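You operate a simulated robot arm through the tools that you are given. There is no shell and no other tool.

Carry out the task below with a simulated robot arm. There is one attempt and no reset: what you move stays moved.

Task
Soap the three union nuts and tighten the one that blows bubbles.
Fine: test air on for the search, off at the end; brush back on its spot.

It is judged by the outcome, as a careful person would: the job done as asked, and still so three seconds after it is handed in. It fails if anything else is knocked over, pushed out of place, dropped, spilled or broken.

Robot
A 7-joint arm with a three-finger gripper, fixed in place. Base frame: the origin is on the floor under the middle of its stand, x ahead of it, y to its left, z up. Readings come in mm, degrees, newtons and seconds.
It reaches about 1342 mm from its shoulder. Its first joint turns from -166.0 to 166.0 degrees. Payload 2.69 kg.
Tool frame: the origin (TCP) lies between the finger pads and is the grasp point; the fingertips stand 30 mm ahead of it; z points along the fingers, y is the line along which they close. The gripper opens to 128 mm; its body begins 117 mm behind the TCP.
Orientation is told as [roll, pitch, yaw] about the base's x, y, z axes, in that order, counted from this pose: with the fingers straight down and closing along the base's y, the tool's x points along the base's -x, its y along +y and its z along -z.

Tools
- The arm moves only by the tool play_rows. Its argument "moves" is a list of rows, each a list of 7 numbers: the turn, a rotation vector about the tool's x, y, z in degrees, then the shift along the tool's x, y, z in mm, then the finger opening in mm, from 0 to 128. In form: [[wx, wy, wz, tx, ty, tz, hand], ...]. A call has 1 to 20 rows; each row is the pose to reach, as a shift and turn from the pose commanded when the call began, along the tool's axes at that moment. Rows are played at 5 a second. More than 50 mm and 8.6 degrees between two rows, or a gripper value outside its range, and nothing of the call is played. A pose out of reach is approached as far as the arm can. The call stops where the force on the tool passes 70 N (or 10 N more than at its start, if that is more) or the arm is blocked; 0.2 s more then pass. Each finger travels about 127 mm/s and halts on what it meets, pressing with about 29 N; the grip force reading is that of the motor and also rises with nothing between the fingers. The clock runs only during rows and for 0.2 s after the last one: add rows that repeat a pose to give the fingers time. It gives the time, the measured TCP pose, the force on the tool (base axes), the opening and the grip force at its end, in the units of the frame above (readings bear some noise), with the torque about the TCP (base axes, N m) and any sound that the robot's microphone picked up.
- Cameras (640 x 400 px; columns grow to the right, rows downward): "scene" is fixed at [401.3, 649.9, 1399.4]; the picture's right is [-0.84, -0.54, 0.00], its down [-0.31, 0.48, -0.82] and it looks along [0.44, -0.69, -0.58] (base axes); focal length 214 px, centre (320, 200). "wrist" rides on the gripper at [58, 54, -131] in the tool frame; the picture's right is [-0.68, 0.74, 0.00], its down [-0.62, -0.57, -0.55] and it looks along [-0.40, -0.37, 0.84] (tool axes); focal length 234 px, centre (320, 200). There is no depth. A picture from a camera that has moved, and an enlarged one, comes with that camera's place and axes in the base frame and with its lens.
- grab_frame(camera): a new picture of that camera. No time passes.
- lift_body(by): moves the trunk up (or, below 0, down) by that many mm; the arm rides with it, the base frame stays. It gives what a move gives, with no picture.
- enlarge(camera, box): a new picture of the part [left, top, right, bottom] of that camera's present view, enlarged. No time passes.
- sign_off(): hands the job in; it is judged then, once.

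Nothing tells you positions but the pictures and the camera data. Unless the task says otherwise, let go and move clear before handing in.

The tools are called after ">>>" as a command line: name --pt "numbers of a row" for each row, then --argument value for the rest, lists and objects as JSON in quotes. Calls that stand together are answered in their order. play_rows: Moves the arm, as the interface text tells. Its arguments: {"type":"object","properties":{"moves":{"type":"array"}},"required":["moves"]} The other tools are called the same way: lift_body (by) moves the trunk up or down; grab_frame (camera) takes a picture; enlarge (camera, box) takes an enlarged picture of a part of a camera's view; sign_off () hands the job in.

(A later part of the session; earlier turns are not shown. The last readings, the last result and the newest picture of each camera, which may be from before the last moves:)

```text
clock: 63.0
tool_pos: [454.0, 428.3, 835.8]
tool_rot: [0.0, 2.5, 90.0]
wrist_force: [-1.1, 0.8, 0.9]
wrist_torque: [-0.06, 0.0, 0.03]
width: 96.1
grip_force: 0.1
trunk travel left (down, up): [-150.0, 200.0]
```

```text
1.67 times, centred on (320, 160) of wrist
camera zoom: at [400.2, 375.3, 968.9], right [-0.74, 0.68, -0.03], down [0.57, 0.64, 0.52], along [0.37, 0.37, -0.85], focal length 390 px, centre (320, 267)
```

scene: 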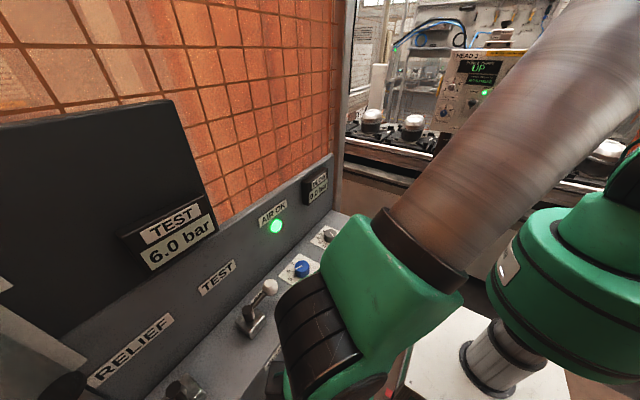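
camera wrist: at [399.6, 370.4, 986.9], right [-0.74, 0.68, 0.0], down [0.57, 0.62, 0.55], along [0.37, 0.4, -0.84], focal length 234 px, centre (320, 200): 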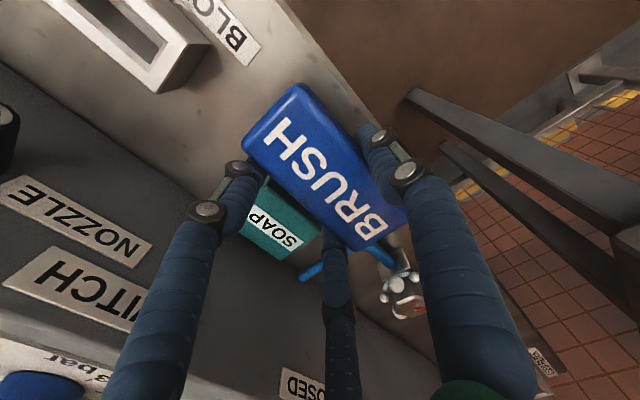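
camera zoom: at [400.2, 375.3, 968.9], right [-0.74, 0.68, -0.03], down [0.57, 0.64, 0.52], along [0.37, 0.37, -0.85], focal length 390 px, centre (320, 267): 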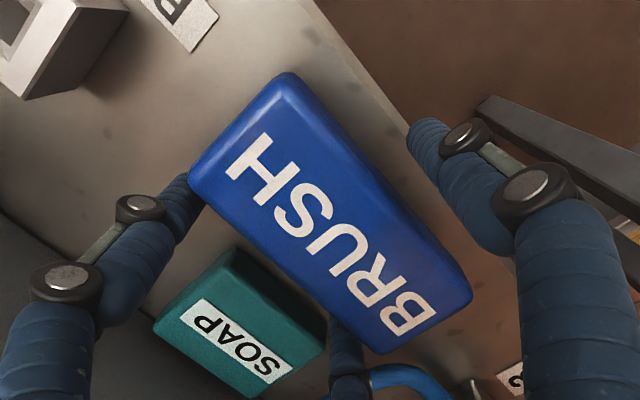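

The brush is released and flat. I'll lift straight up and level the tool, then compare its position to the original.

>>> play_rows --pt "0 0 0 0 0 -10 96" --pt "0 0 0 0 0 -30 96" --pt "0 0 0 0 0 -65 96" --pt "0 -1.5 0 0 0 -100 96" --pt "0 -2.6 0 0 0 -140 96" --pt "0 -2.6 0 0 0 -165 96" --pt "0 -2.6 0 0 0 -165 96"

>>> grab_frame --camera "wrist"

>>> enlarge --camera "scene" --box '[310, 300, 380, 384]'

>>> enlarge --camera "wrist" --box '[240, 50, 420, 230]'

```text
clock: 64.6
tool_pos: [452.7, 434.4, 1001.2]
tool_rot: [-0.1, -0.1, 90.0]
wrist_force: [0.1, 1.1, 0.5]
wrist_torque: [0.03, -0.05, 0.0]
width: 96.0
grip_force: 0.1
trunk travel left (down, up): [-150.0, 200.0]
```

```text
taken
camera wrist: at [399.7, 375.8, 1131.9], right [-0.74, 0.68, 0.0], down [0.57, 0.61, 0.55], along [0.37, 0.41, -0.84], focal length 234 px, centre (320, 200)
```

wrist: 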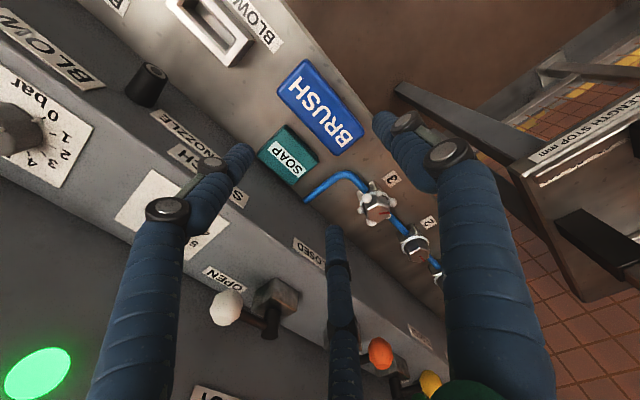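

```text
4.76 times, centred on (345, 342) of scene
camera zoom: at [401.3, 649.9, 1399.4], right [-0.84, -0.54, 0.0], down [-0.31, 0.48, -0.82], along [0.44, -0.69, -0.58], focal length 1021 px, centre (201, -476)
```

zoom: 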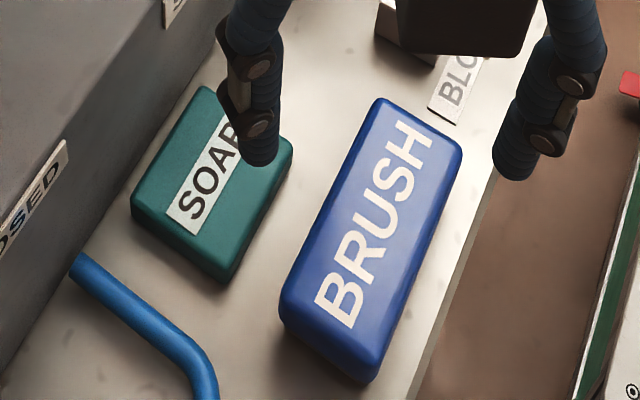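

```text
2.22 times, centred on (330, 140) of wrist
camera zoom: at [399.7, 375.8, 1131.9], right [-0.74, 0.68, 0.0], down [0.57, 0.61, 0.55], along [0.37, 0.41, -0.84], focal length 520 px, centre (298, 333)
```

zoom: 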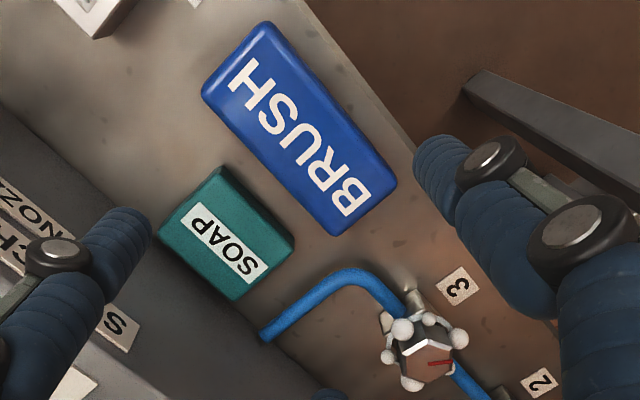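

The brush is back within about 3 mm of its original place. Now I'll move to a viewpoint over the nuts to compare the bubbles.

>>> play_rows --pt "0 0 6 -33 0 -1 80" --pt "0 0 12 -66 0 -2 60" --pt "0 0 18 -99 0 -3 40" --pt "0 0 24 -132 0 -4 20" --pt "0 0 30 -165 0 -5 10" --pt "0 0 36 -198 0 -6 10" --pt "0 0 42 -231 0 -8 10" --pt "0 0 47 -266 0 -9 10" --pt "0 0 47 -266 0 -9 10"

>>> grab_frame --camera "wrist"

>>> enlarge --camera "wrist" --box '[180, 80, 480, 240]'

```text
clock: 66.6
tool_pos: [453.2, 702.4, 1009.9]
tool_rot: [0.0, 0.0, 42.9]
wrist_force: [0.0, 0.3, -0.2]
wrist_torque: [-0.02, -0.02, 0.03]
width: 10.2
grip_force: 0.1
trunk travel left (down, up): [-150.0, 200.0]
```

```text
taken
camera wrist: at [374.1, 701.5, 1140.2], right [-0.01, 1.0, 0.0], down [0.84, 0.0, 0.55], along [0.55, 0.0, -0.84], focal length 234 px, centre (320, 200)
```

wrist: 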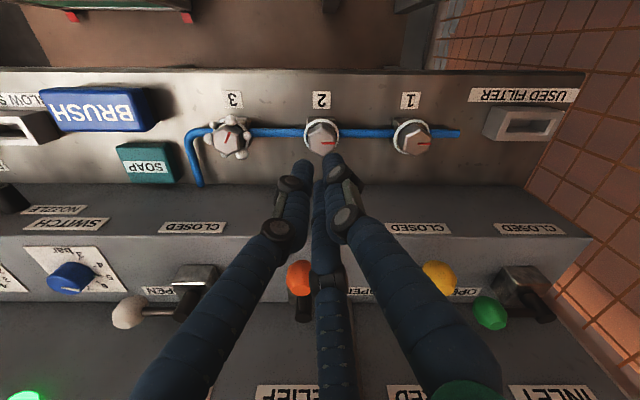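

```text
2.13 times, centred on (330, 160) of wrist
camera zoom: at [374.1, 701.5, 1140.2], right [-0.01, 1.0, 0.0], down [0.84, 0.0, 0.55], along [0.55, 0.0, -0.84], focal length 500 px, centre (299, 285)
```

zoom: 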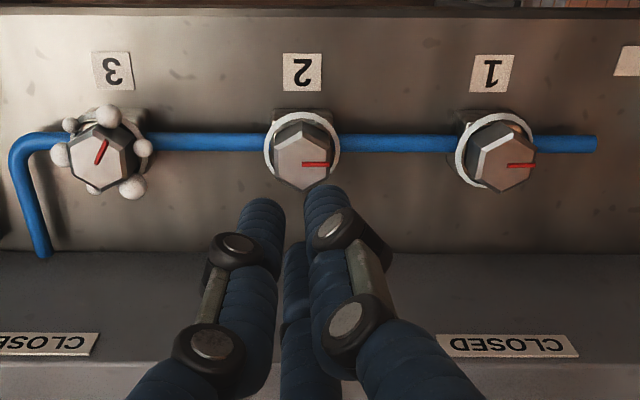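

Nut 3 alone blows bubbles; nuts 1 and 2 show only a quiet soap ring. Nut 3's red mark is rotated about 70° counter-clockwise from where the tight nuts' marks point (+y), so it must be turned clockwise. I'll zoom in to measure it.

>>> enlarge --camera "wrist" --box '[205, 110, 255, 165]'

>>> enlarge --camera "wrist" --box '[295, 110, 345, 165]'

>>> enlarge --camera "wrist" --box '[385, 110, 440, 165]'

```text
7.27 times, centred on (230, 138) of wrist
camera zoom: at [374.1, 701.5, 1140.2], right [-0.01, 1.0, 0.0], down [0.84, 0.0, 0.55], along [0.55, 0.0, -0.84], focal length 1703 px, centre (974, 654)
```

zoom: 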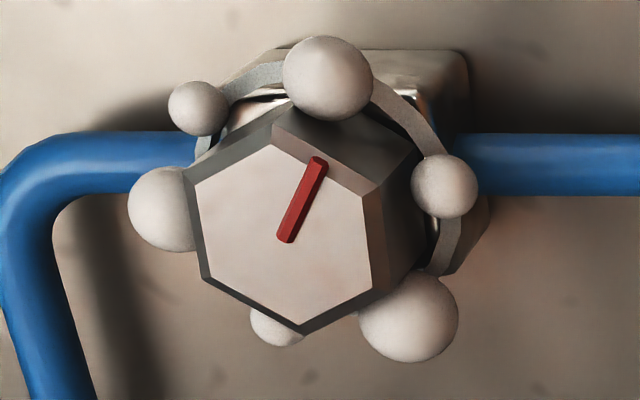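

```text
7.27 times, centred on (320, 138) of wrist
camera zoom: at [374.1, 701.5, 1140.2], right [-0.01, 1.0, 0.0], down [0.84, 0.0, 0.55], along [0.55, 0.0, -0.84], focal length 1703 px, centre (320, 654)
```

zoom: 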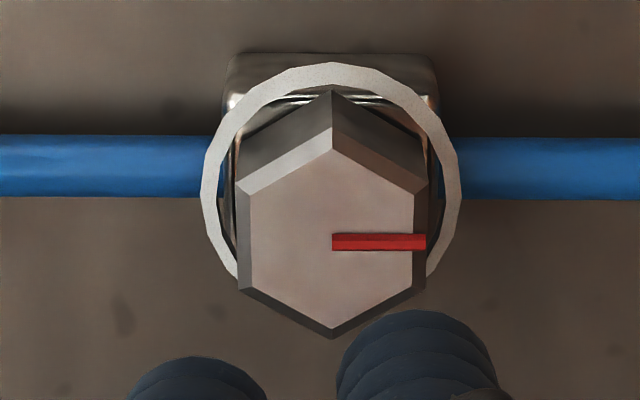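

```text
7.27 times, centred on (412, 138) of wrist
camera zoom: at [374.1, 701.5, 1140.2], right [-0.01, 1.0, 0.0], down [0.84, 0.0, 0.55], along [0.55, 0.0, -0.84], focal length 1703 px, centre (-353, 654)
```

zoom: 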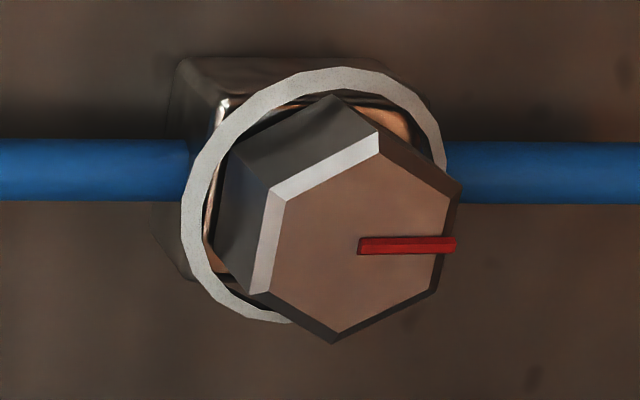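

Nut 3's mark is ~60° counter-clockwise of the tight position, and the nut axis is at about (474.5, 583), top z≈850. I'll hover over it at yaw 60 (three fingers on three flats) with the fingers open and check the centring.

>>> play_rows --pt "0 0 -4 16 -25 17 80" --pt "0 0 -8 33 -51 35 80" --pt "0 0 -13 49 -76 52 80" --pt "0 0 -17 65.7 -101.7 70 80" --pt "0 0 -17 65.7 -101.7 70 80"

>>> grab_frame --camera "wrist"

>>> enlarge --camera "wrist" --box '[240, 80, 400, 240]'

>>> grab_frame --camera "scene"

```text
clock: 67.8
tool_pos: [475.1, 582.2, 938.7]
tool_rot: [0.1, -0.1, 60.1]
wrist_force: [0.6, 0.0, 0.1]
wrist_torque: [0.04, 0.04, -0.02]
width: 79.8
grip_force: 0.0
trunk travel left (down, up): [-150.0, 200.0]
```

```text
taken
camera wrist: at [398.9, 557.4, 1069.8], right [-0.3, 0.95, 0.0], down [0.8, 0.25, 0.55], along [0.52, 0.17, -0.84], focal length 234 px, centre (320, 200)
```

wrist: 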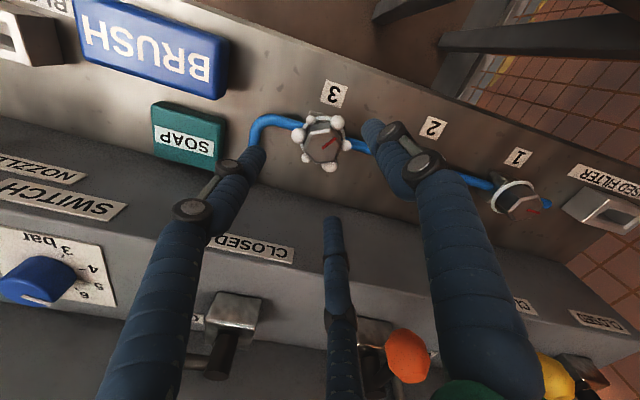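

```text
2.50 times, centred on (320, 160) of wrist
camera zoom: at [398.9, 557.4, 1069.8], right [-0.3, 0.95, 0.0], down [0.8, 0.25, 0.55], along [0.52, 0.17, -0.84], focal length 585 px, centre (320, 300)
```

zoom: 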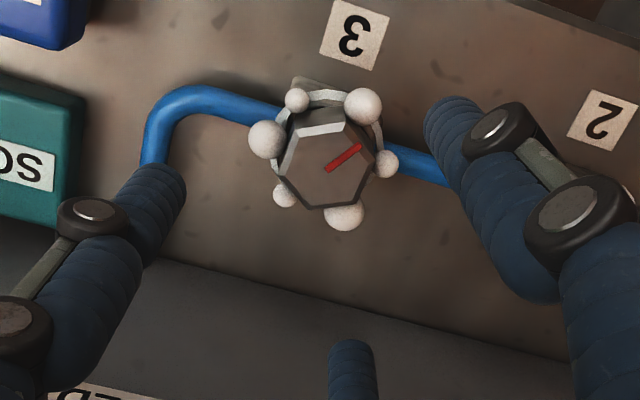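

```text
taken
```

scene: 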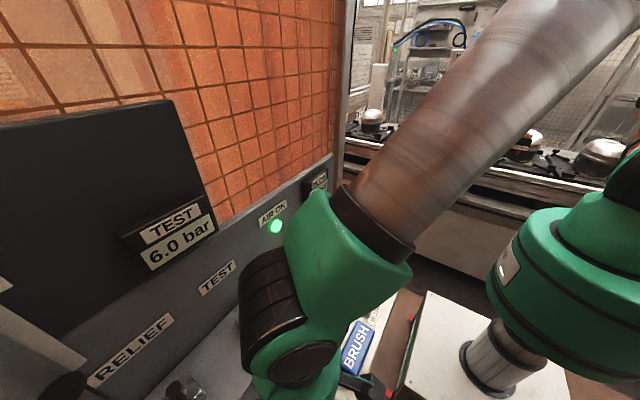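

The nut is centred under the gripper to within 2 mm. I'll descend so the fingertips cover the nut's sides (TCP z≈867).

>>> play_rows --pt "0 0 0 -1.3 0.7 20 70" --pt "0 0 0 -1.3 0.7 40 66" --pt "0 0 0 -1.3 0.7 60 66" --pt "0 0 0 -1.3 0.7 71 66" --pt "0 0 0 -1.3 0.7 71 66"

>>> grab_frame --camera "wrist"

>>> enlarge --camera "wrist" --box '[240, 80, 400, 240]'

```text
clock: 69.0
tool_pos: [474.6, 583.4, 867.7]
tool_rot: [0.0, -0.1, 59.9]
wrist_force: [1.3, -0.4, -0.9]
wrist_torque: [-0.01, 0.0, 0.05]
width: 66.0
grip_force: 0.1
trunk travel left (down, up): [-150.0, 200.0]
```

```text
taken
camera wrist: at [398.9, 559.6, 999.2], right [-0.3, 0.95, 0.0], down [0.8, 0.25, 0.55], along [0.52, 0.17, -0.84], focal length 234 px, centre (320, 200)
```

wrist: 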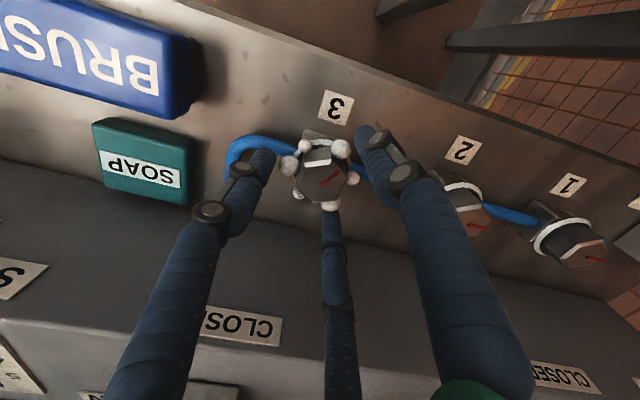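

```text
2.50 times, centred on (320, 160) of wrist
camera zoom: at [398.9, 559.6, 999.2], right [-0.3, 0.95, 0.0], down [0.8, 0.25, 0.55], along [0.52, 0.17, -0.84], focal length 585 px, centre (320, 300)
```

zoom: 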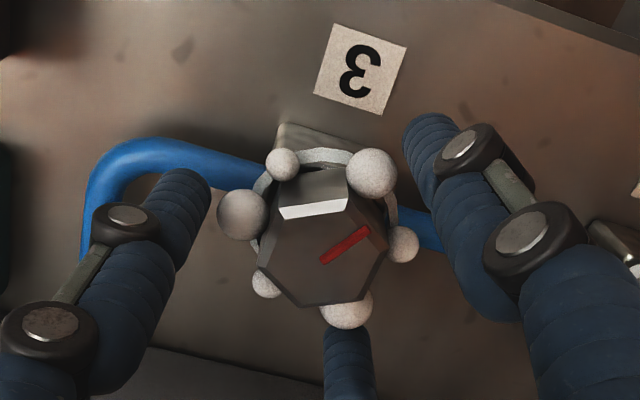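

The nut sits well centred among the fingers. I'll go 3 mm lower and close onto its flats.

>>> play_rows --pt "0 0 0 0 0 3 66" --pt "0 0 0 0 0 3 55" --pt "0 0 0 0 0 3 45" --pt "0 0 0 0 0 3 38" --pt "0 0 0 0 0 3 30" --pt "0 0 0 0 0 3 15" --pt "0 0 0 0 0 3 15" --pt "0 0 0 0 0 3 15"

>>> enlarge --camera "wrist" --box '[240, 80, 400, 240]'

```text
clock: 70.8
tool_pos: [474.7, 584.9, 866.6]
tool_rot: [0.0, -0.2, 60.0]
wrist_force: [2.9, 14.2, -2.3]
wrist_torque: [0.43, -0.05, 0.0]
width: 36.2
grip_force: 44.9
trunk travel left (down, up): [-150.0, 200.0]
```

```text
2.50 times, centred on (320, 160) of wrist
camera zoom: at [399.3, 560.5, 996.3], right [-0.3, 0.95, 0.0], down [0.8, 0.25, 0.55], along [0.52, 0.17, -0.84], focal length 585 px, centre (320, 300)
```

zoom: 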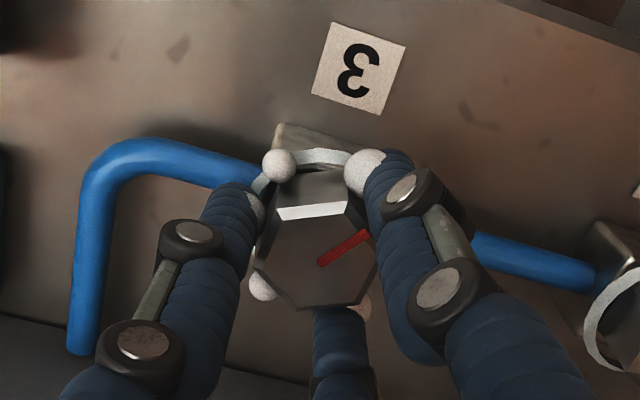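

Gripped on the flats (width 36). I'll re-centre 1.5 mm and begin turning clockwise in small increments, watching the torque.

>>> play_rows --pt "0 0 0 -1.3 0.8 0 15" --pt "0 0 3 -1.3 0.8 0 15" --pt "0 0 6 -1.3 0.8 0 15" --pt "0 0 9 -1.3 0.8 0 15" --pt "0 0 12 -1.3 0.8 0 15"

>>> enlarge --camera "wrist" --box '[240, 80, 400, 240]'

```text
clock: 72.0
tool_pos: [474.0, 585.7, 864.5]
tool_rot: [0.1, 0.0, 48.0]
wrist_force: [6.0, -3.2, 6.3]
wrist_torque: [-0.31, -0.29, 0.05]
width: 36.7
grip_force: 44.8
trunk travel left (down, up): [-150.0, 200.0]
```

```text
2.50 times, centred on (320, 160) of wrist
camera zoom: at [395.8, 577.2, 996.5], right [-0.09, 1.0, 0.0], down [0.83, 0.08, 0.55], along [0.55, 0.05, -0.84], focal length 585 px, centre (320, 300)
```

zoom: 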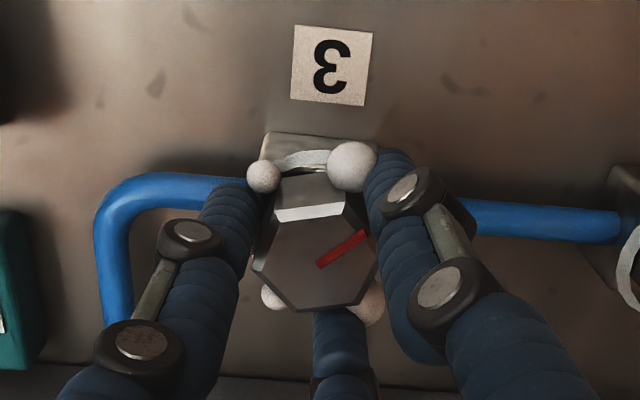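

The nut turns with the gripper. I'll continue to about yaw 12 and check.

>>> play_rows --pt "0 0 4 0 0 0 15" --pt "0 0 8 0 0 0 15" --pt "0 0 12 0 0 0 15" --pt "0 0 16 0 0 0 15" --pt "0 0 20 0 0 0 15" --pt "0 0 24 0 0 0 15"

>>> play_rows --pt "0 0 3 0 0 0 15" --pt "0 0 6 0 0 0 15" --pt "0 0 9 0 0 0 15" --pt "0 0 12 0 0 0 15"

>>> grab_frame --camera "wrist"

>>> enlarge --camera "wrist" --box '[240, 80, 400, 240]'

```text
clock: 73.4
tool_pos: [474.5, 585.5, 865.2]
tool_rot: [0.1, -0.1, 23.9]
wrist_force: [2.7, -3.0, 3.7]
wrist_torque: [-0.12, -0.08, 0.04]
width: 36.7
grip_force: 45.0
trunk travel left (down, up): [-150.0, 200.0]
```

```text
clock: 74.4
tool_pos: [475.0, 585.2, 865.9]
tool_rot: [0.0, -0.1, 12.0]
wrist_force: [5.0, -4.9, 0.8]
wrist_torque: [-0.29, -0.17, -0.01]
width: 36.8
grip_force: 45.7
trunk travel left (down, up): [-150.0, 200.0]
```

```text
taken
camera wrist: at [406.8, 625.1, 996.5], right [0.51, 0.86, 0.0], down [0.72, -0.43, 0.55], along [0.47, -0.28, -0.84], focal length 234 px, centre (320, 200)
```

wrist: 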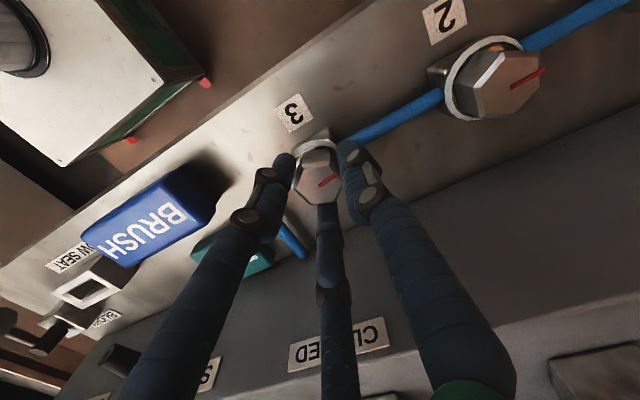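

```text
2.50 times, centred on (320, 160) of wrist
camera zoom: at [406.8, 625.1, 996.5], right [0.51, 0.86, 0.0], down [0.72, -0.43, 0.55], along [0.47, -0.28, -0.84], focal length 585 px, centre (320, 300)
```

zoom: 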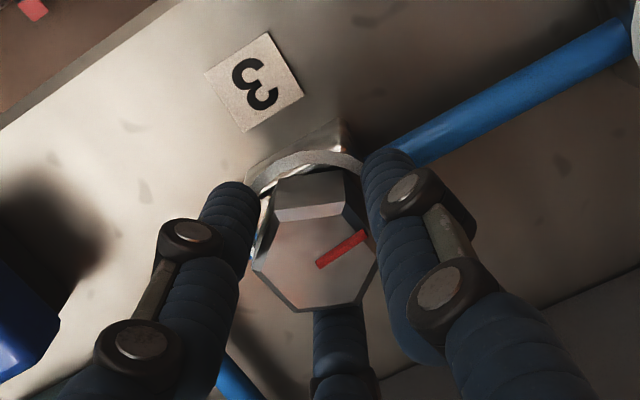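

The bubbles at nut 3 have stopped after 48° of turning. I'll keep turning in small steps until it comes up snug in line with the other nuts' marks.

>>> play_rows --pt "0 0 2 0 0 0 15" --pt "0 0 4 0 0 0 15"

>>> play_rows --pt "0 0 2 0 0 0 15" --pt "0 0 4 0 0 0 15"

>>> enlarge --camera "wrist" --box '[240, 0, 600, 240]'

```text
clock: 75.0
tool_pos: [475.2, 585.9, 865.5]
tool_rot: [0.2, 0.0, 8.0]
wrist_force: [4.0, -4.7, -2.2]
wrist_torque: [0.14, -0.12, -0.07]
width: 36.7
grip_force: 44.9
trunk travel left (down, up): [-150.0, 200.0]
```

```text
clock: 75.6
tool_pos: [475.6, 585.4, 864.2]
tool_rot: [0.2, 0.1, 4.0]
wrist_force: [6.2, -9.2, -3.2]
wrist_torque: [0.02, -0.16, 0.4]
width: 36.4
grip_force: 44.6
trunk travel left (down, up): [-150.0, 200.0]
```

```text
1.67 times, centred on (420, 120) of wrist
camera zoom: at [413.2, 634.3, 996.5], right [0.62, 0.78, 0.0], down [0.65, -0.52, 0.55], along [0.43, -0.34, -0.84], focal length 390 px, centre (153, 333)
```

zoom: 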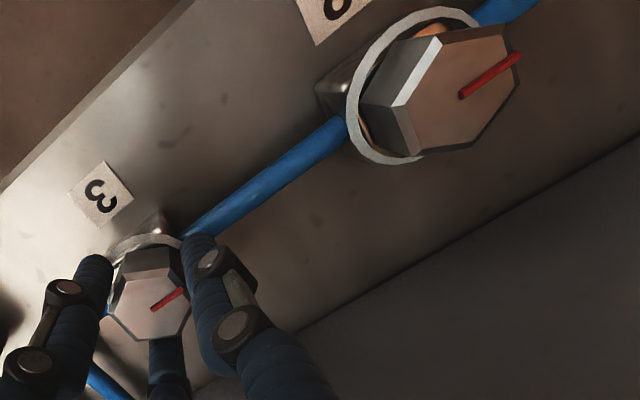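

Torque is starting to rise (0.4 N·m) with the mark now nearly along +y. I'll turn a little more to make it snug.

>>> play_rows --pt "0 0 1 0 0 0 15" --pt "0 0 2 0 0 0 15" --pt "0 0 3 0 0 0 15"

>>> play_rows --pt "0 0 1 0 0 0 15" --pt "0 0 2 0 0 0 15" --pt "0 0 3 0 0 0 15"

>>> enlarge --camera "wrist" --box '[240, 80, 400, 240]'

```text
clock: 76.4
tool_pos: [475.3, 586.5, 865.7]
tool_rot: [0.0, 0.0, 1.0]
wrist_force: [1.5, 2.7, -4.5]
wrist_torque: [0.28, -0.05, 0.23]
width: 38.7
grip_force: 17.8
trunk travel left (down, up): [-150.0, 200.0]
```

```text
clock: 77.2
tool_pos: [476.4, 585.3, 864.3]
tool_rot: [0.1, 0.0, -2.0]
wrist_force: [2.1, -2.2, 0.9]
wrist_torque: [-0.27, -0.04, 0.13]
width: 37.9
grip_force: 17.2
trunk travel left (down, up): [-150.0, 200.0]
```

```text
2.50 times, centred on (320, 160) of wrist
camera zoom: at [418.7, 640.6, 996.7], right [0.7, 0.71, 0.0], down [0.6, -0.59, 0.55], along [0.39, -0.38, -0.84], focal length 585 px, centre (320, 300)
```

zoom: 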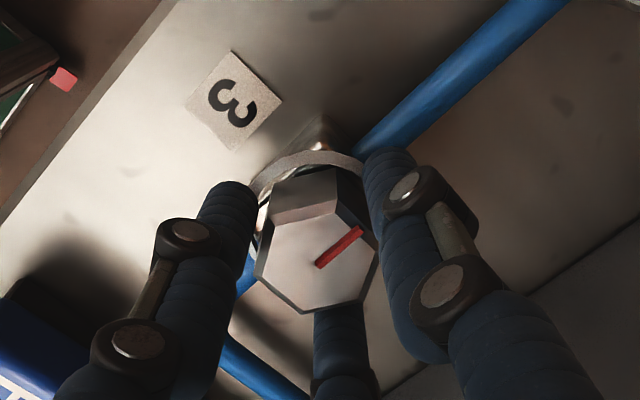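

The nut's mark now points along +y like the others, and the fingers began to slip over a nut that no longer turns. I'll push 3° more to confirm it is at its stop.

>>> play_rows --pt "0 0 1 -0.5 -0.5 0 10" --pt "0 0 2 -0.5 -0.5 0 10" --pt "0 0 3 -0.5 -0.5 0 10" --pt "0 0 3 -0.5 -0.5 0 10"

>>> enlarge --camera "wrist" --box '[240, 80, 400, 240]'

>>> grab_frame --camera "scene"

```text
clock: 78.2
tool_pos: [475.0, 584.1, 863.8]
tool_rot: [0.1, 0.0, -5.0]
wrist_force: [-4.0, -3.2, 2.3]
wrist_torque: [-0.16, 0.17, 0.01]
width: 32.8
grip_force: 45.2
trunk travel left (down, up): [-150.0, 200.0]
```

```text
2.50 times, centred on (320, 160) of wrist
camera zoom: at [421.6, 642.9, 996.4], right [0.74, 0.67, 0.0], down [0.56, -0.62, 0.55], along [0.37, -0.4, -0.84], focal length 585 px, centre (320, 300)
```

zoom: 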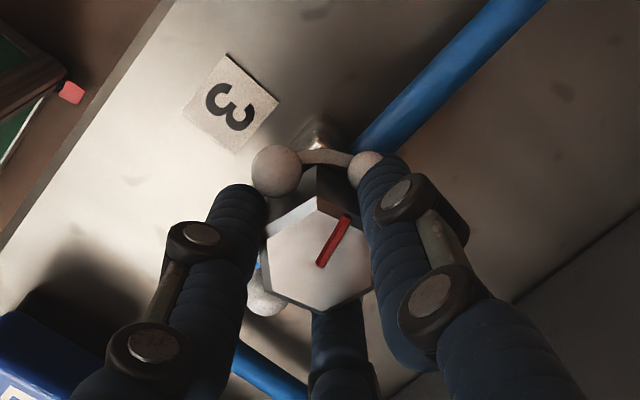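

```text
taken
```

scene: 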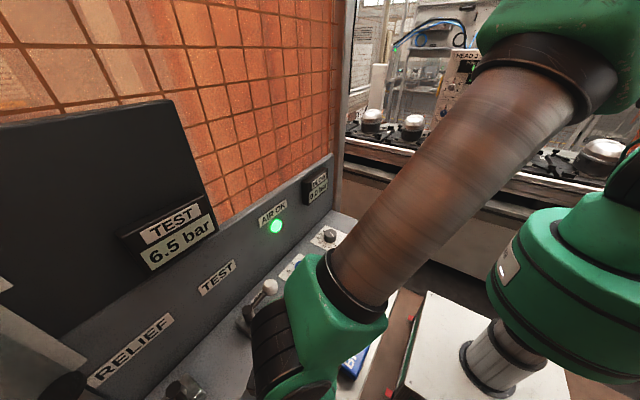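

Pushing past the stop made the fingers slip and cam the nut back about 13°, and a few bubbles returned. I'll open, re-align to the flats (yaw ≈14), grip again and turn only up to the stop this time.

>>> play_rows --pt "0 0 0 0 0 0 40" --pt "0 0 0 0 0 0 60" --pt "0 0 0 0 0 0 60" --pt "0 0 -5 0 0 0 60" --pt "0 0 -10 0 0 0 60" --pt "0 0 -15 0 0 0 60" --pt "0 0 -19 0 0 0 60" --pt "0 0 -19 0 0 0 60"

>>> enlarge --camera "wrist" --box '[240, 80, 400, 240]'

>>> grab_frame --camera "wrist"

```text
clock: 80.0
tool_pos: [475.5, 584.2, 865.1]
tool_rot: [0.1, 0.0, 14.2]
wrist_force: [-0.1, -0.1, -0.1]
wrist_torque: [-0.01, 0.04, -0.02]
width: 60.0
grip_force: 0.0
trunk travel left (down, up): [-150.0, 200.0]
```

```text
2.50 times, centred on (320, 160) of wrist
camera zoom: at [405.7, 622.4, 996.4], right [0.48, 0.88, 0.0], down [0.73, -0.4, 0.55], along [0.48, -0.26, -0.84], focal length 585 px, centre (320, 300)
```

zoom: 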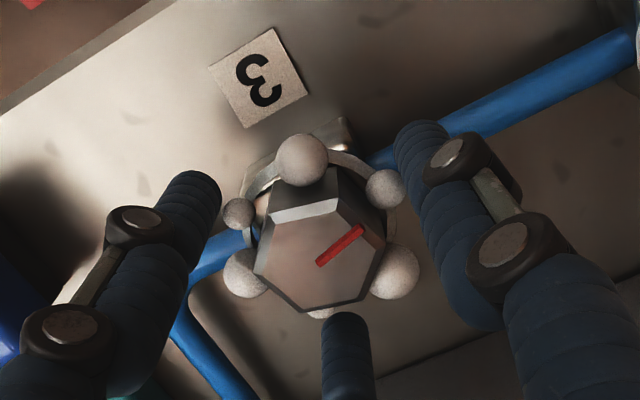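

```text
taken
camera wrist: at [405.7, 622.4, 996.4], right [0.48, 0.88, 0.0], down [0.73, -0.4, 0.55], along [0.48, -0.26, -0.84], focal length 234 px, centre (320, 200)
```

wrist: 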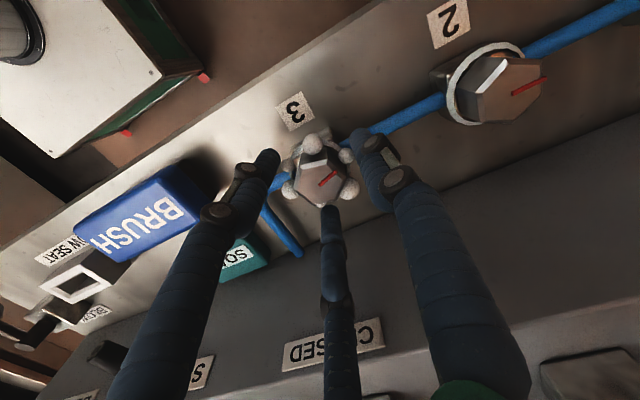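

The flats now align with the fingers (mark at about 104°, tool at yaw 14). I'll close again and turn clockwise about 11°, in small steps.

>>> play_rows --pt "0 0 0 0 0 0 50" --pt "0 0 0 0 0 0 42" --pt "0 0 0 0 0 0 30" --pt "0 0 0 0 0 0 15" --pt "0 0 0 0 0 0 15" --pt "0 0 0 0 0 0 15"

>>> enlarge --camera "wrist" --box '[240, 80, 400, 240]'

```text
clock: 81.4
tool_pos: [474.7, 584.5, 864.7]
tool_rot: [0.2, 0.0, 14.0]
wrist_force: [-5.2, -1.4, 0.8]
wrist_torque: [-0.03, 0.07, 0.01]
width: 37.3
grip_force: 44.4
trunk travel left (down, up): [-150.0, 200.0]
```

```text
2.50 times, centred on (320, 160) of wrist
camera zoom: at [405.4, 622.3, 996.4], right [0.48, 0.88, 0.0], down [0.73, -0.4, 0.55], along [0.48, -0.26, -0.84], focal length 585 px, centre (320, 300)
```

zoom: 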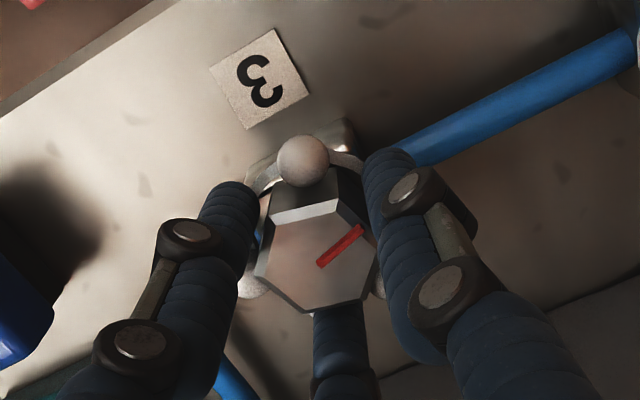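

>>> play_rows --pt "0 0 2 0 0 0 15" --pt "0 0 4 0 0 0 15" --pt "0 0 6 0 0 0 15" --pt "0 0 7 0 0 0 15"

>>> play_rows --pt "0 0 1 0 0 0 15" --pt "0 0 2 0 0 0 15"

>>> play_rows --pt "0 0 1 0 0 0 15" --pt "0 0 1 0 0 0 15"

>>> enlarge --camera "wrist" --box '[240, 80, 400, 240]'

```text
clock: 82.4
tool_pos: [476.1, 585.4, 864.6]
tool_rot: [0.1, 0.0, 6.9]
wrist_force: [-5.5, -3.8, -3.0]
wrist_torque: [-0.1, 0.08, -0.02]
width: 37.3
grip_force: 45.1
trunk travel left (down, up): [-150.0, 200.0]
```

```text
clock: 83.0
tool_pos: [475.0, 584.3, 865.2]
tool_rot: [0.1, 0.0, 5.1]
wrist_force: [-6.8, -3.9, -2.2]
wrist_torque: [-0.07, 0.16, 0.0]
width: 37.0
grip_force: 45.2
trunk travel left (down, up): [-150.0, 200.0]
```

```text
clock: 83.6
tool_pos: [474.1, 584.6, 866.1]
tool_rot: [0.0, 0.0, 4.1]
wrist_force: [-8.0, -2.5, -2.2]
wrist_torque: [-0.06, 0.3, -0.04]
width: 36.9
grip_force: 45.4
trunk travel left (down, up): [-150.0, 200.0]
```

```text
2.50 times, centred on (320, 160) of wrist
camera zoom: at [413.1, 634.1, 996.4], right [0.62, 0.78, 0.0], down [0.65, -0.52, 0.55], along [0.43, -0.34, -0.84], focal length 585 px, centre (320, 300)
```

zoom: 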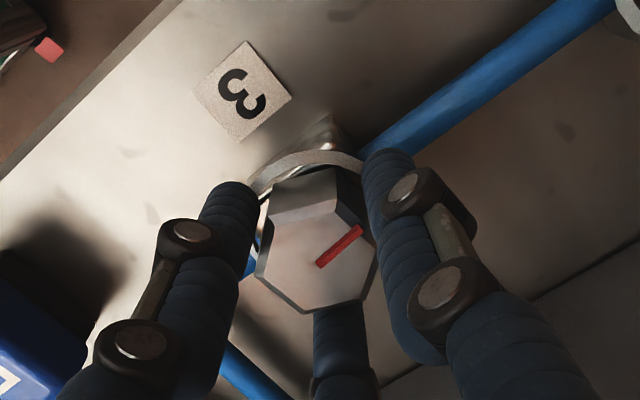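

No bubbles again, with the mark at about 95°. I'll continue 1° at a time and watch the torque.

>>> play_rows --pt "0 0 1 0 0 0 15" --pt "0 0 1 0 0 0 15"

>>> play_rows --pt "0 0 1 0 0 0 15" --pt "0 0 1 0 0 0 15"

>>> enlarge --camera "wrist" --box '[240, 80, 400, 240]'

```text
clock: 84.2
tool_pos: [474.1, 586.0, 865.3]
tool_rot: [0.1, 0.0, 3.1]
wrist_force: [-10.9, -1.3, -3.7]
wrist_torque: [0.13, 0.4, 0.02]
width: 37.0
grip_force: 45.1
trunk travel left (down, up): [-150.0, 200.0]
```

```text
clock: 84.8
tool_pos: [475.7, 586.1, 864.5]
tool_rot: [0.1, 0.0, 2.0]
wrist_force: [-11.5, -0.4, -4.1]
wrist_torque: [-0.08, 0.48, -0.01]
width: 36.9
grip_force: 45.0
trunk travel left (down, up): [-150.0, 200.0]
```

```text
2.50 times, centred on (320, 160) of wrist
camera zoom: at [414.9, 636.2, 996.4], right [0.65, 0.76, 0.0], down [0.63, -0.54, 0.55], along [0.42, -0.36, -0.84], focal length 585 px, centre (320, 300)
```

zoom: 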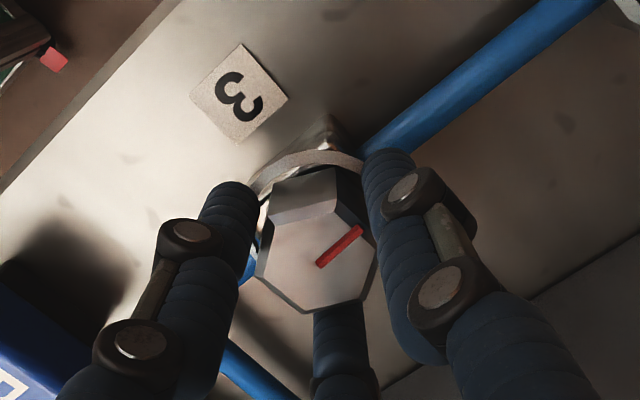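

>>> play_rows --pt "0 0 0 1.2 0 0 15" --pt "0 0 1 1.2 0 0 15" --pt "0 0 1 1.2 0 0 15"

>>> play_rows --pt "0 0 1 0 0 0 15" --pt "0 0 1 0 0 0 15"

>>> enlarge --camera "wrist" --box '[240, 80, 400, 240]'

```text
clock: 85.6
tool_pos: [475.7, 585.7, 865.2]
tool_rot: [0.1, 0.0, 1.1]
wrist_force: [4.8, -7.1, -6.8]
wrist_torque: [-0.19, -0.21, 0.0]
width: 37.1
grip_force: 44.8
trunk travel left (down, up): [-150.0, 200.0]
```

```text
clock: 86.2
tool_pos: [474.8, 586.2, 864.7]
tool_rot: [0.1, 0.0, 0.0]
wrist_force: [8.3, -7.0, -6.2]
wrist_torque: [-0.18, -0.21, 0.02]
width: 37.1
grip_force: 45.0
trunk travel left (down, up): [-150.0, 200.0]
```

```text
2.50 times, centred on (320, 160) of wrist
camera zoom: at [416.7, 638.3, 996.5], right [0.68, 0.74, 0.0], down [0.62, -0.57, 0.55], along [0.4, -0.37, -0.84], focal length 585 px, centre (320, 300)
```

zoom: 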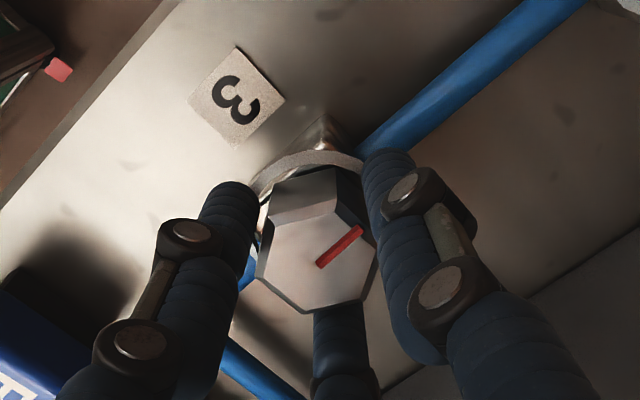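

Mark at about 91°, torque still near zero. One degree more at a time to find the stop.

>>> play_rows --pt "0 0 1 0 0 0 15" --pt "0 0 1 0 0 0 15"

>>> play_rows --pt "0 0 1 0 0 0 15" --pt "0 0 1 0 0 0 15"

>>> enlarge --camera "wrist" --box '[240, 80, 400, 240]'

```text
clock: 86.8
tool_pos: [475.4, 585.1, 866.0]
tool_rot: [0.0, 0.0, -1.1]
wrist_force: [11.2, -8.3, -6.1]
wrist_torque: [-0.16, -0.29, -0.01]
width: 37.0
grip_force: 45.0
trunk travel left (down, up): [-150.0, 200.0]
```

```text
clock: 87.4
tool_pos: [475.1, 584.8, 864.5]
tool_rot: [0.2, 0.0, -2.0]
wrist_force: [11.3, -8.9, -4.1]
wrist_torque: [-0.28, -0.33, -0.02]
width: 37.0
grip_force: 44.6
trunk travel left (down, up): [-150.0, 200.0]
```

```text
2.50 times, centred on (320, 160) of wrist
camera zoom: at [418.6, 640.3, 996.5], right [0.7, 0.71, 0.0], down [0.6, -0.59, 0.55], along [0.39, -0.38, -0.84], focal length 585 px, centre (320, 300)
```

zoom: 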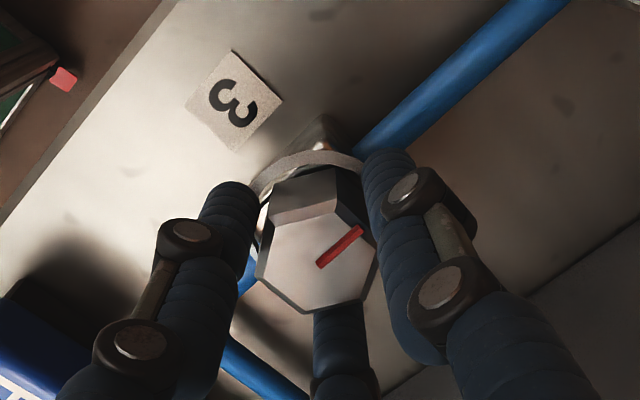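

>>> play_rows --pt "0 0 0 0.8 0.8 0 15" --pt "0 0 1 0.8 0.8 0 15" --pt "0 0 1 0.8 0.8 0 15"

>>> enlarge --camera "wrist" --box '[240, 80, 400, 240]'

```text
clock: 88.2
tool_pos: [473.8, 584.3, 864.2]
tool_rot: [0.1, 0.0, -3.0]
wrist_force: [24.4, -18.1, -2.0]
wrist_torque: [-0.67, -0.66, 0.12]
width: 37.1
grip_force: 44.9
trunk travel left (down, up): [-150.0, 200.0]
```

```text
2.50 times, centred on (320, 160) of wrist
camera zoom: at [419.5, 641.3, 996.6], right [0.71, 0.7, 0.0], down [0.58, -0.6, 0.55], along [0.38, -0.39, -0.84], focal length 585 px, centre (320, 300)
```

zoom: 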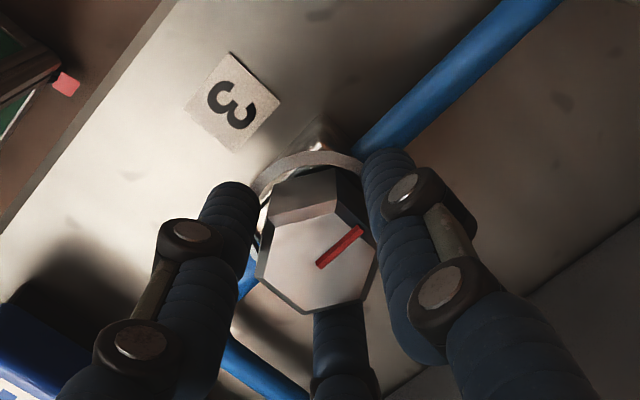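

I shifted the wrong way; I'll relieve the side load and then check torque again.

>>> play_rows --pt "0 0 0 -0.8 -0.8 0 15" --pt "0 0 0 -1.5 -1.6 0 15" --pt "0 0 0 -1.5 -1.6 0 15"

>>> play_rows --pt "0 0 1 0 0 0 15" --pt "0 0 1 0 0 0 15"

>>> enlarge --camera "wrist" --box '[240, 80, 400, 240]'

```text
clock: 89.0
tool_pos: [475.3, 585.1, 864.9]
tool_rot: [0.2, 0.1, -3.1]
wrist_force: [5.7, 2.6, -1.8]
wrist_torque: [0.29, -0.02, 0.09]
width: 36.8
grip_force: 45.0
trunk travel left (down, up): [-150.0, 200.0]
```

```text
clock: 89.6
tool_pos: [475.9, 585.4, 865.7]
tool_rot: [0.1, -0.1, -4.0]
wrist_force: [-0.2, 10.4, 1.0]
wrist_torque: [0.59, 0.03, 0.37]
width: 36.7
grip_force: 45.3
trunk travel left (down, up): [-150.0, 200.0]
```

```text
2.50 times, centred on (320, 160) of wrist
camera zoom: at [420.4, 642.1, 996.6], right [0.73, 0.69, 0.0], down [0.57, -0.61, 0.55], along [0.38, -0.4, -0.84], focal length 585 px, centre (320, 300)
```

zoom: 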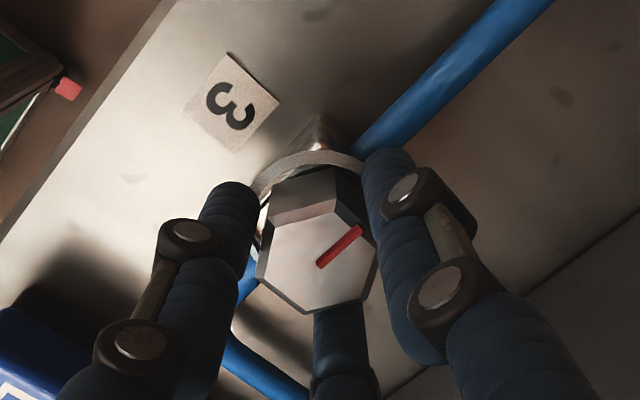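

The torque has jumped to 0.37 N·m with the mark at 90° while the nut no longer follows — it is at its stop and tight. I'll relax slightly and open the fingers.

>>> play_rows --pt "0 0 -0.5 0 0.6 0 15" --pt "0 0 -0.7 0 0.6 0 15" --pt "0 0 -0.7 0 0.6 0 40" --pt "0 0 -0.7 0 0.6 0 48" --pt "0 0 -0.7 0 0.6 0 60" --pt "0 0 -0.7 0 0.6 0 66" --pt "0 0 -0.7 0 0.6 0 66"

>>> enlarge --camera "wrist" --box '[240, 80, 400, 240]'

```text
clock: 91.2
tool_pos: [474.9, 584.7, 865.2]
tool_rot: [0.1, 0.0, -3.4]
wrist_force: [-0.9, -0.4, 0.2]
wrist_torque: [0.0, -0.02, 0.03]
width: 66.3
grip_force: 0.1
trunk travel left (down, up): [-150.0, 200.0]
```

```text
2.50 times, centred on (320, 160) of wrist
camera zoom: at [419.8, 641.1, 996.5], right [0.72, 0.7, 0.0], down [0.58, -0.6, 0.55], along [0.38, -0.39, -0.84], focal length 585 px, centre (320, 300)
```

zoom: 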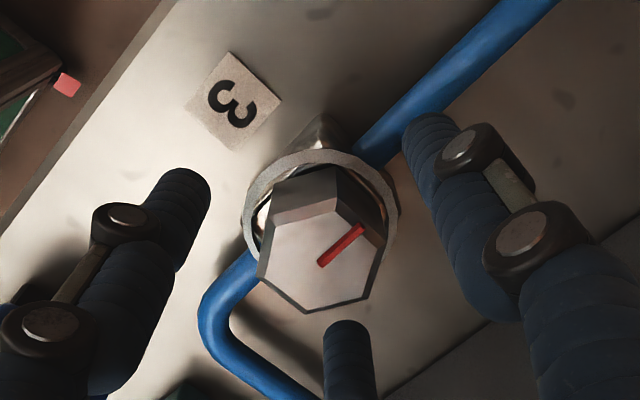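

No bubbles at nut 3 and its mark lines up with the tube like the others. I'll lift clear and view all three nuts with the air still on.

>>> play_rows --pt "0 0 0 0 0 -20 70" --pt "0 0 0 0 0 -50 70" --pt "0 0 0 0 0 -90 70" --pt "0 0 0 0 0 -135 70" --pt "0 0 0 0 0 -150 70"

>>> play_rows --pt "0 0 -8 5 20 0 40" --pt "0 0 -16 10 40 0 10" --pt "0 0 -24 15 60 0 10" --pt "0 0 -32 20 80 0 10" --pt "0 0 -40 25 100 0 10" --pt "0 0 -46 25 118 0 10" --pt "0 0 -46 25 118 0 10"

>>> grab_frame --camera "wrist"

>>> enlarge --camera "wrist" --box '[180, 80, 480, 240]'

>>> grab_frame --camera "scene"

```text
clock: 92.4
tool_pos: [475.4, 584.4, 1016.3]
tool_rot: [0.2, 0.0, -3.3]
wrist_force: [-0.3, -1.2, 0.6]
wrist_torque: [0.01, -0.03, 0.0]
width: 69.9
grip_force: 0.1
trunk travel left (down, up): [-150.0, 200.0]
```

```text
clock: 94.0
tool_pos: [456.7, 703.9, 1015.3]
tool_rot: [0.1, -0.1, 42.7]
wrist_force: [-0.5, 0.3, 0.4]
wrist_torque: [-0.01, 0.0, -0.03]
width: 10.0
grip_force: 0.1
trunk travel left (down, up): [-150.0, 200.0]
```

```text
taken
camera wrist: at [377.6, 703.0, 1147.1], right [0.0, 1.0, 0.0], down [0.84, 0.0, 0.55], along [0.55, 0.0, -0.84], focal length 234 px, centre (320, 200)
```

wrist: 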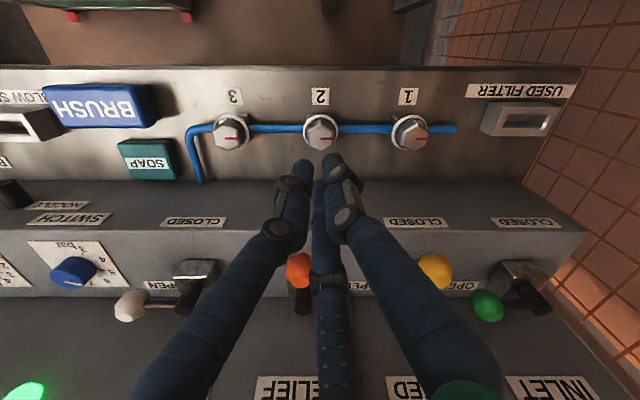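

```text
2.13 times, centred on (330, 160) of wrist
camera zoom: at [377.6, 703.0, 1147.1], right [0.0, 1.0, 0.0], down [0.84, 0.0, 0.55], along [0.55, 0.0, -0.84], focal length 500 px, centre (299, 285)
```

zoom: 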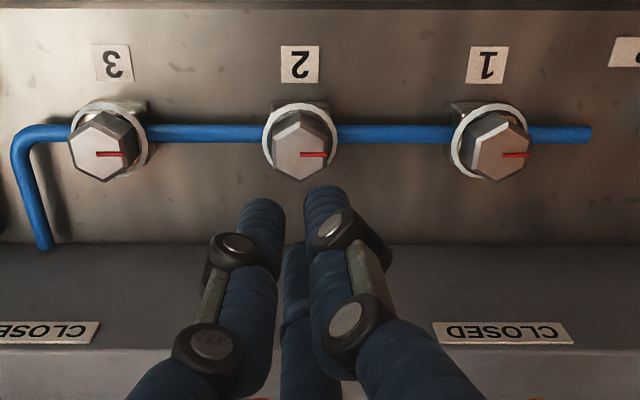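

```text
taken
```

scene: 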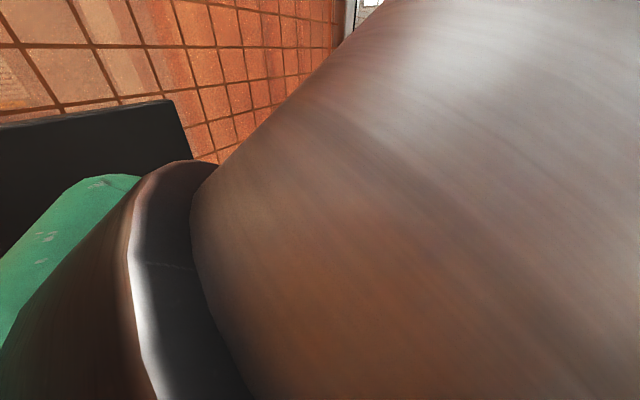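

All three nuts are now quiet with their marks aligned. Next I must close the TEST valve by swinging the white knob back from −y to −x; I'll zoom in to locate it and the space behind it.

>>> enlarge --camera "wrist" --box '[90, 240, 250, 400]'

```text
2.50 times, centred on (170, 320) of wrist
camera zoom: at [377.6, 703.0, 1147.1], right [0.0, 1.0, 0.0], down [0.84, 0.0, 0.55], along [0.55, 0.0, -0.84], focal length 585 px, centre (695, -100)
```

zoom: 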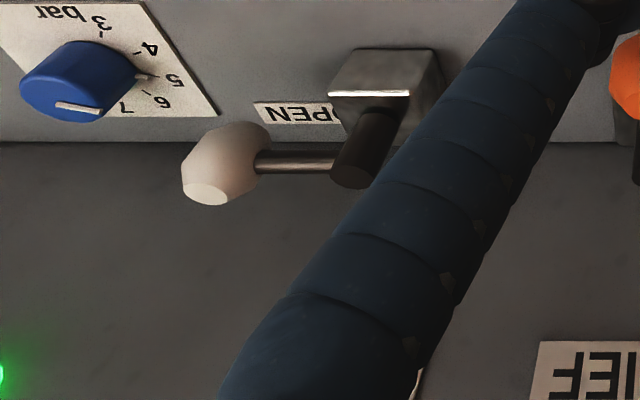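

The open knob is at about (633, 484, 982) with its post at (634, 543), and the back panel is at x≈693. I'll go round behind the knob's free end from the −y side with a tilted closed fist. First I'll stage above with the tool turned to yaw 0.

>>> play_rows --pt "0 0 6 11 -33 -25 0" --pt "0 0 12 22 -67 -50 0" --pt "0 0 18 33 -100 -75 0" --pt "0 0 24 44 -134 -95 0" --pt "0 0 30 55 -167 -95 0" --pt "0 0 36 66 -200 -95 0" --pt "0 0 43 77.4 -234 -95 0" --pt "0 0 43 77.4 -234 -95 0"

>>> play_rows --pt "0 -5 0 0 0 0 0" --pt "0 -10 0 0 0 0 0" --pt "0 -15 0 0 0 0 0" --pt "0 -20 0 0 0 0 0" --pt "0 -20 0 0 0 0 0"

>>> grab_frame --camera "wrist"

>>> grab_frame --camera "scene"

```text
clock: 95.8
tool_pos: [558.0, 479.1, 1110.3]
tool_rot: [0.1, 0.0, -0.4]
wrist_force: [0.0, -1.1, 0.2]
wrist_torque: [0.06, 0.01, 0.02]
width: 2.2
grip_force: 29.0
trunk travel left (down, up): [-150.0, 200.0]
```

```text
clock: 97.0
tool_pos: [558.8, 480.7, 1111.1]
tool_rot: [0.1, -20.2, -0.3]
wrist_force: [-0.1, 0.0, 0.4]
wrist_torque: [-0.03, -0.04, 0.01]
width: 2.3
grip_force: 29.1
trunk travel left (down, up): [-150.0, 200.0]
```

```text
taken
camera wrist: at [458.6, 533.0, 1213.9], right [0.64, 0.73, 0.23], down [0.39, -0.57, 0.73], along [0.66, -0.37, -0.65], focal length 234 px, centre (320, 200)
```

wrist: 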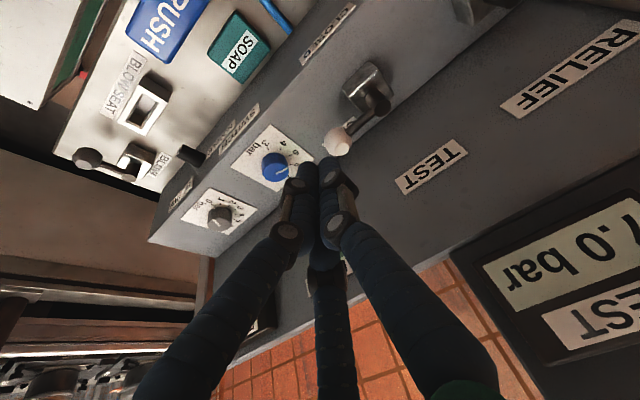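

```text
taken
```

scene: 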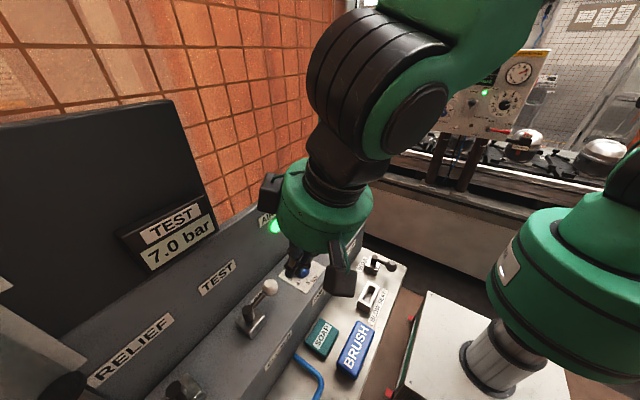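

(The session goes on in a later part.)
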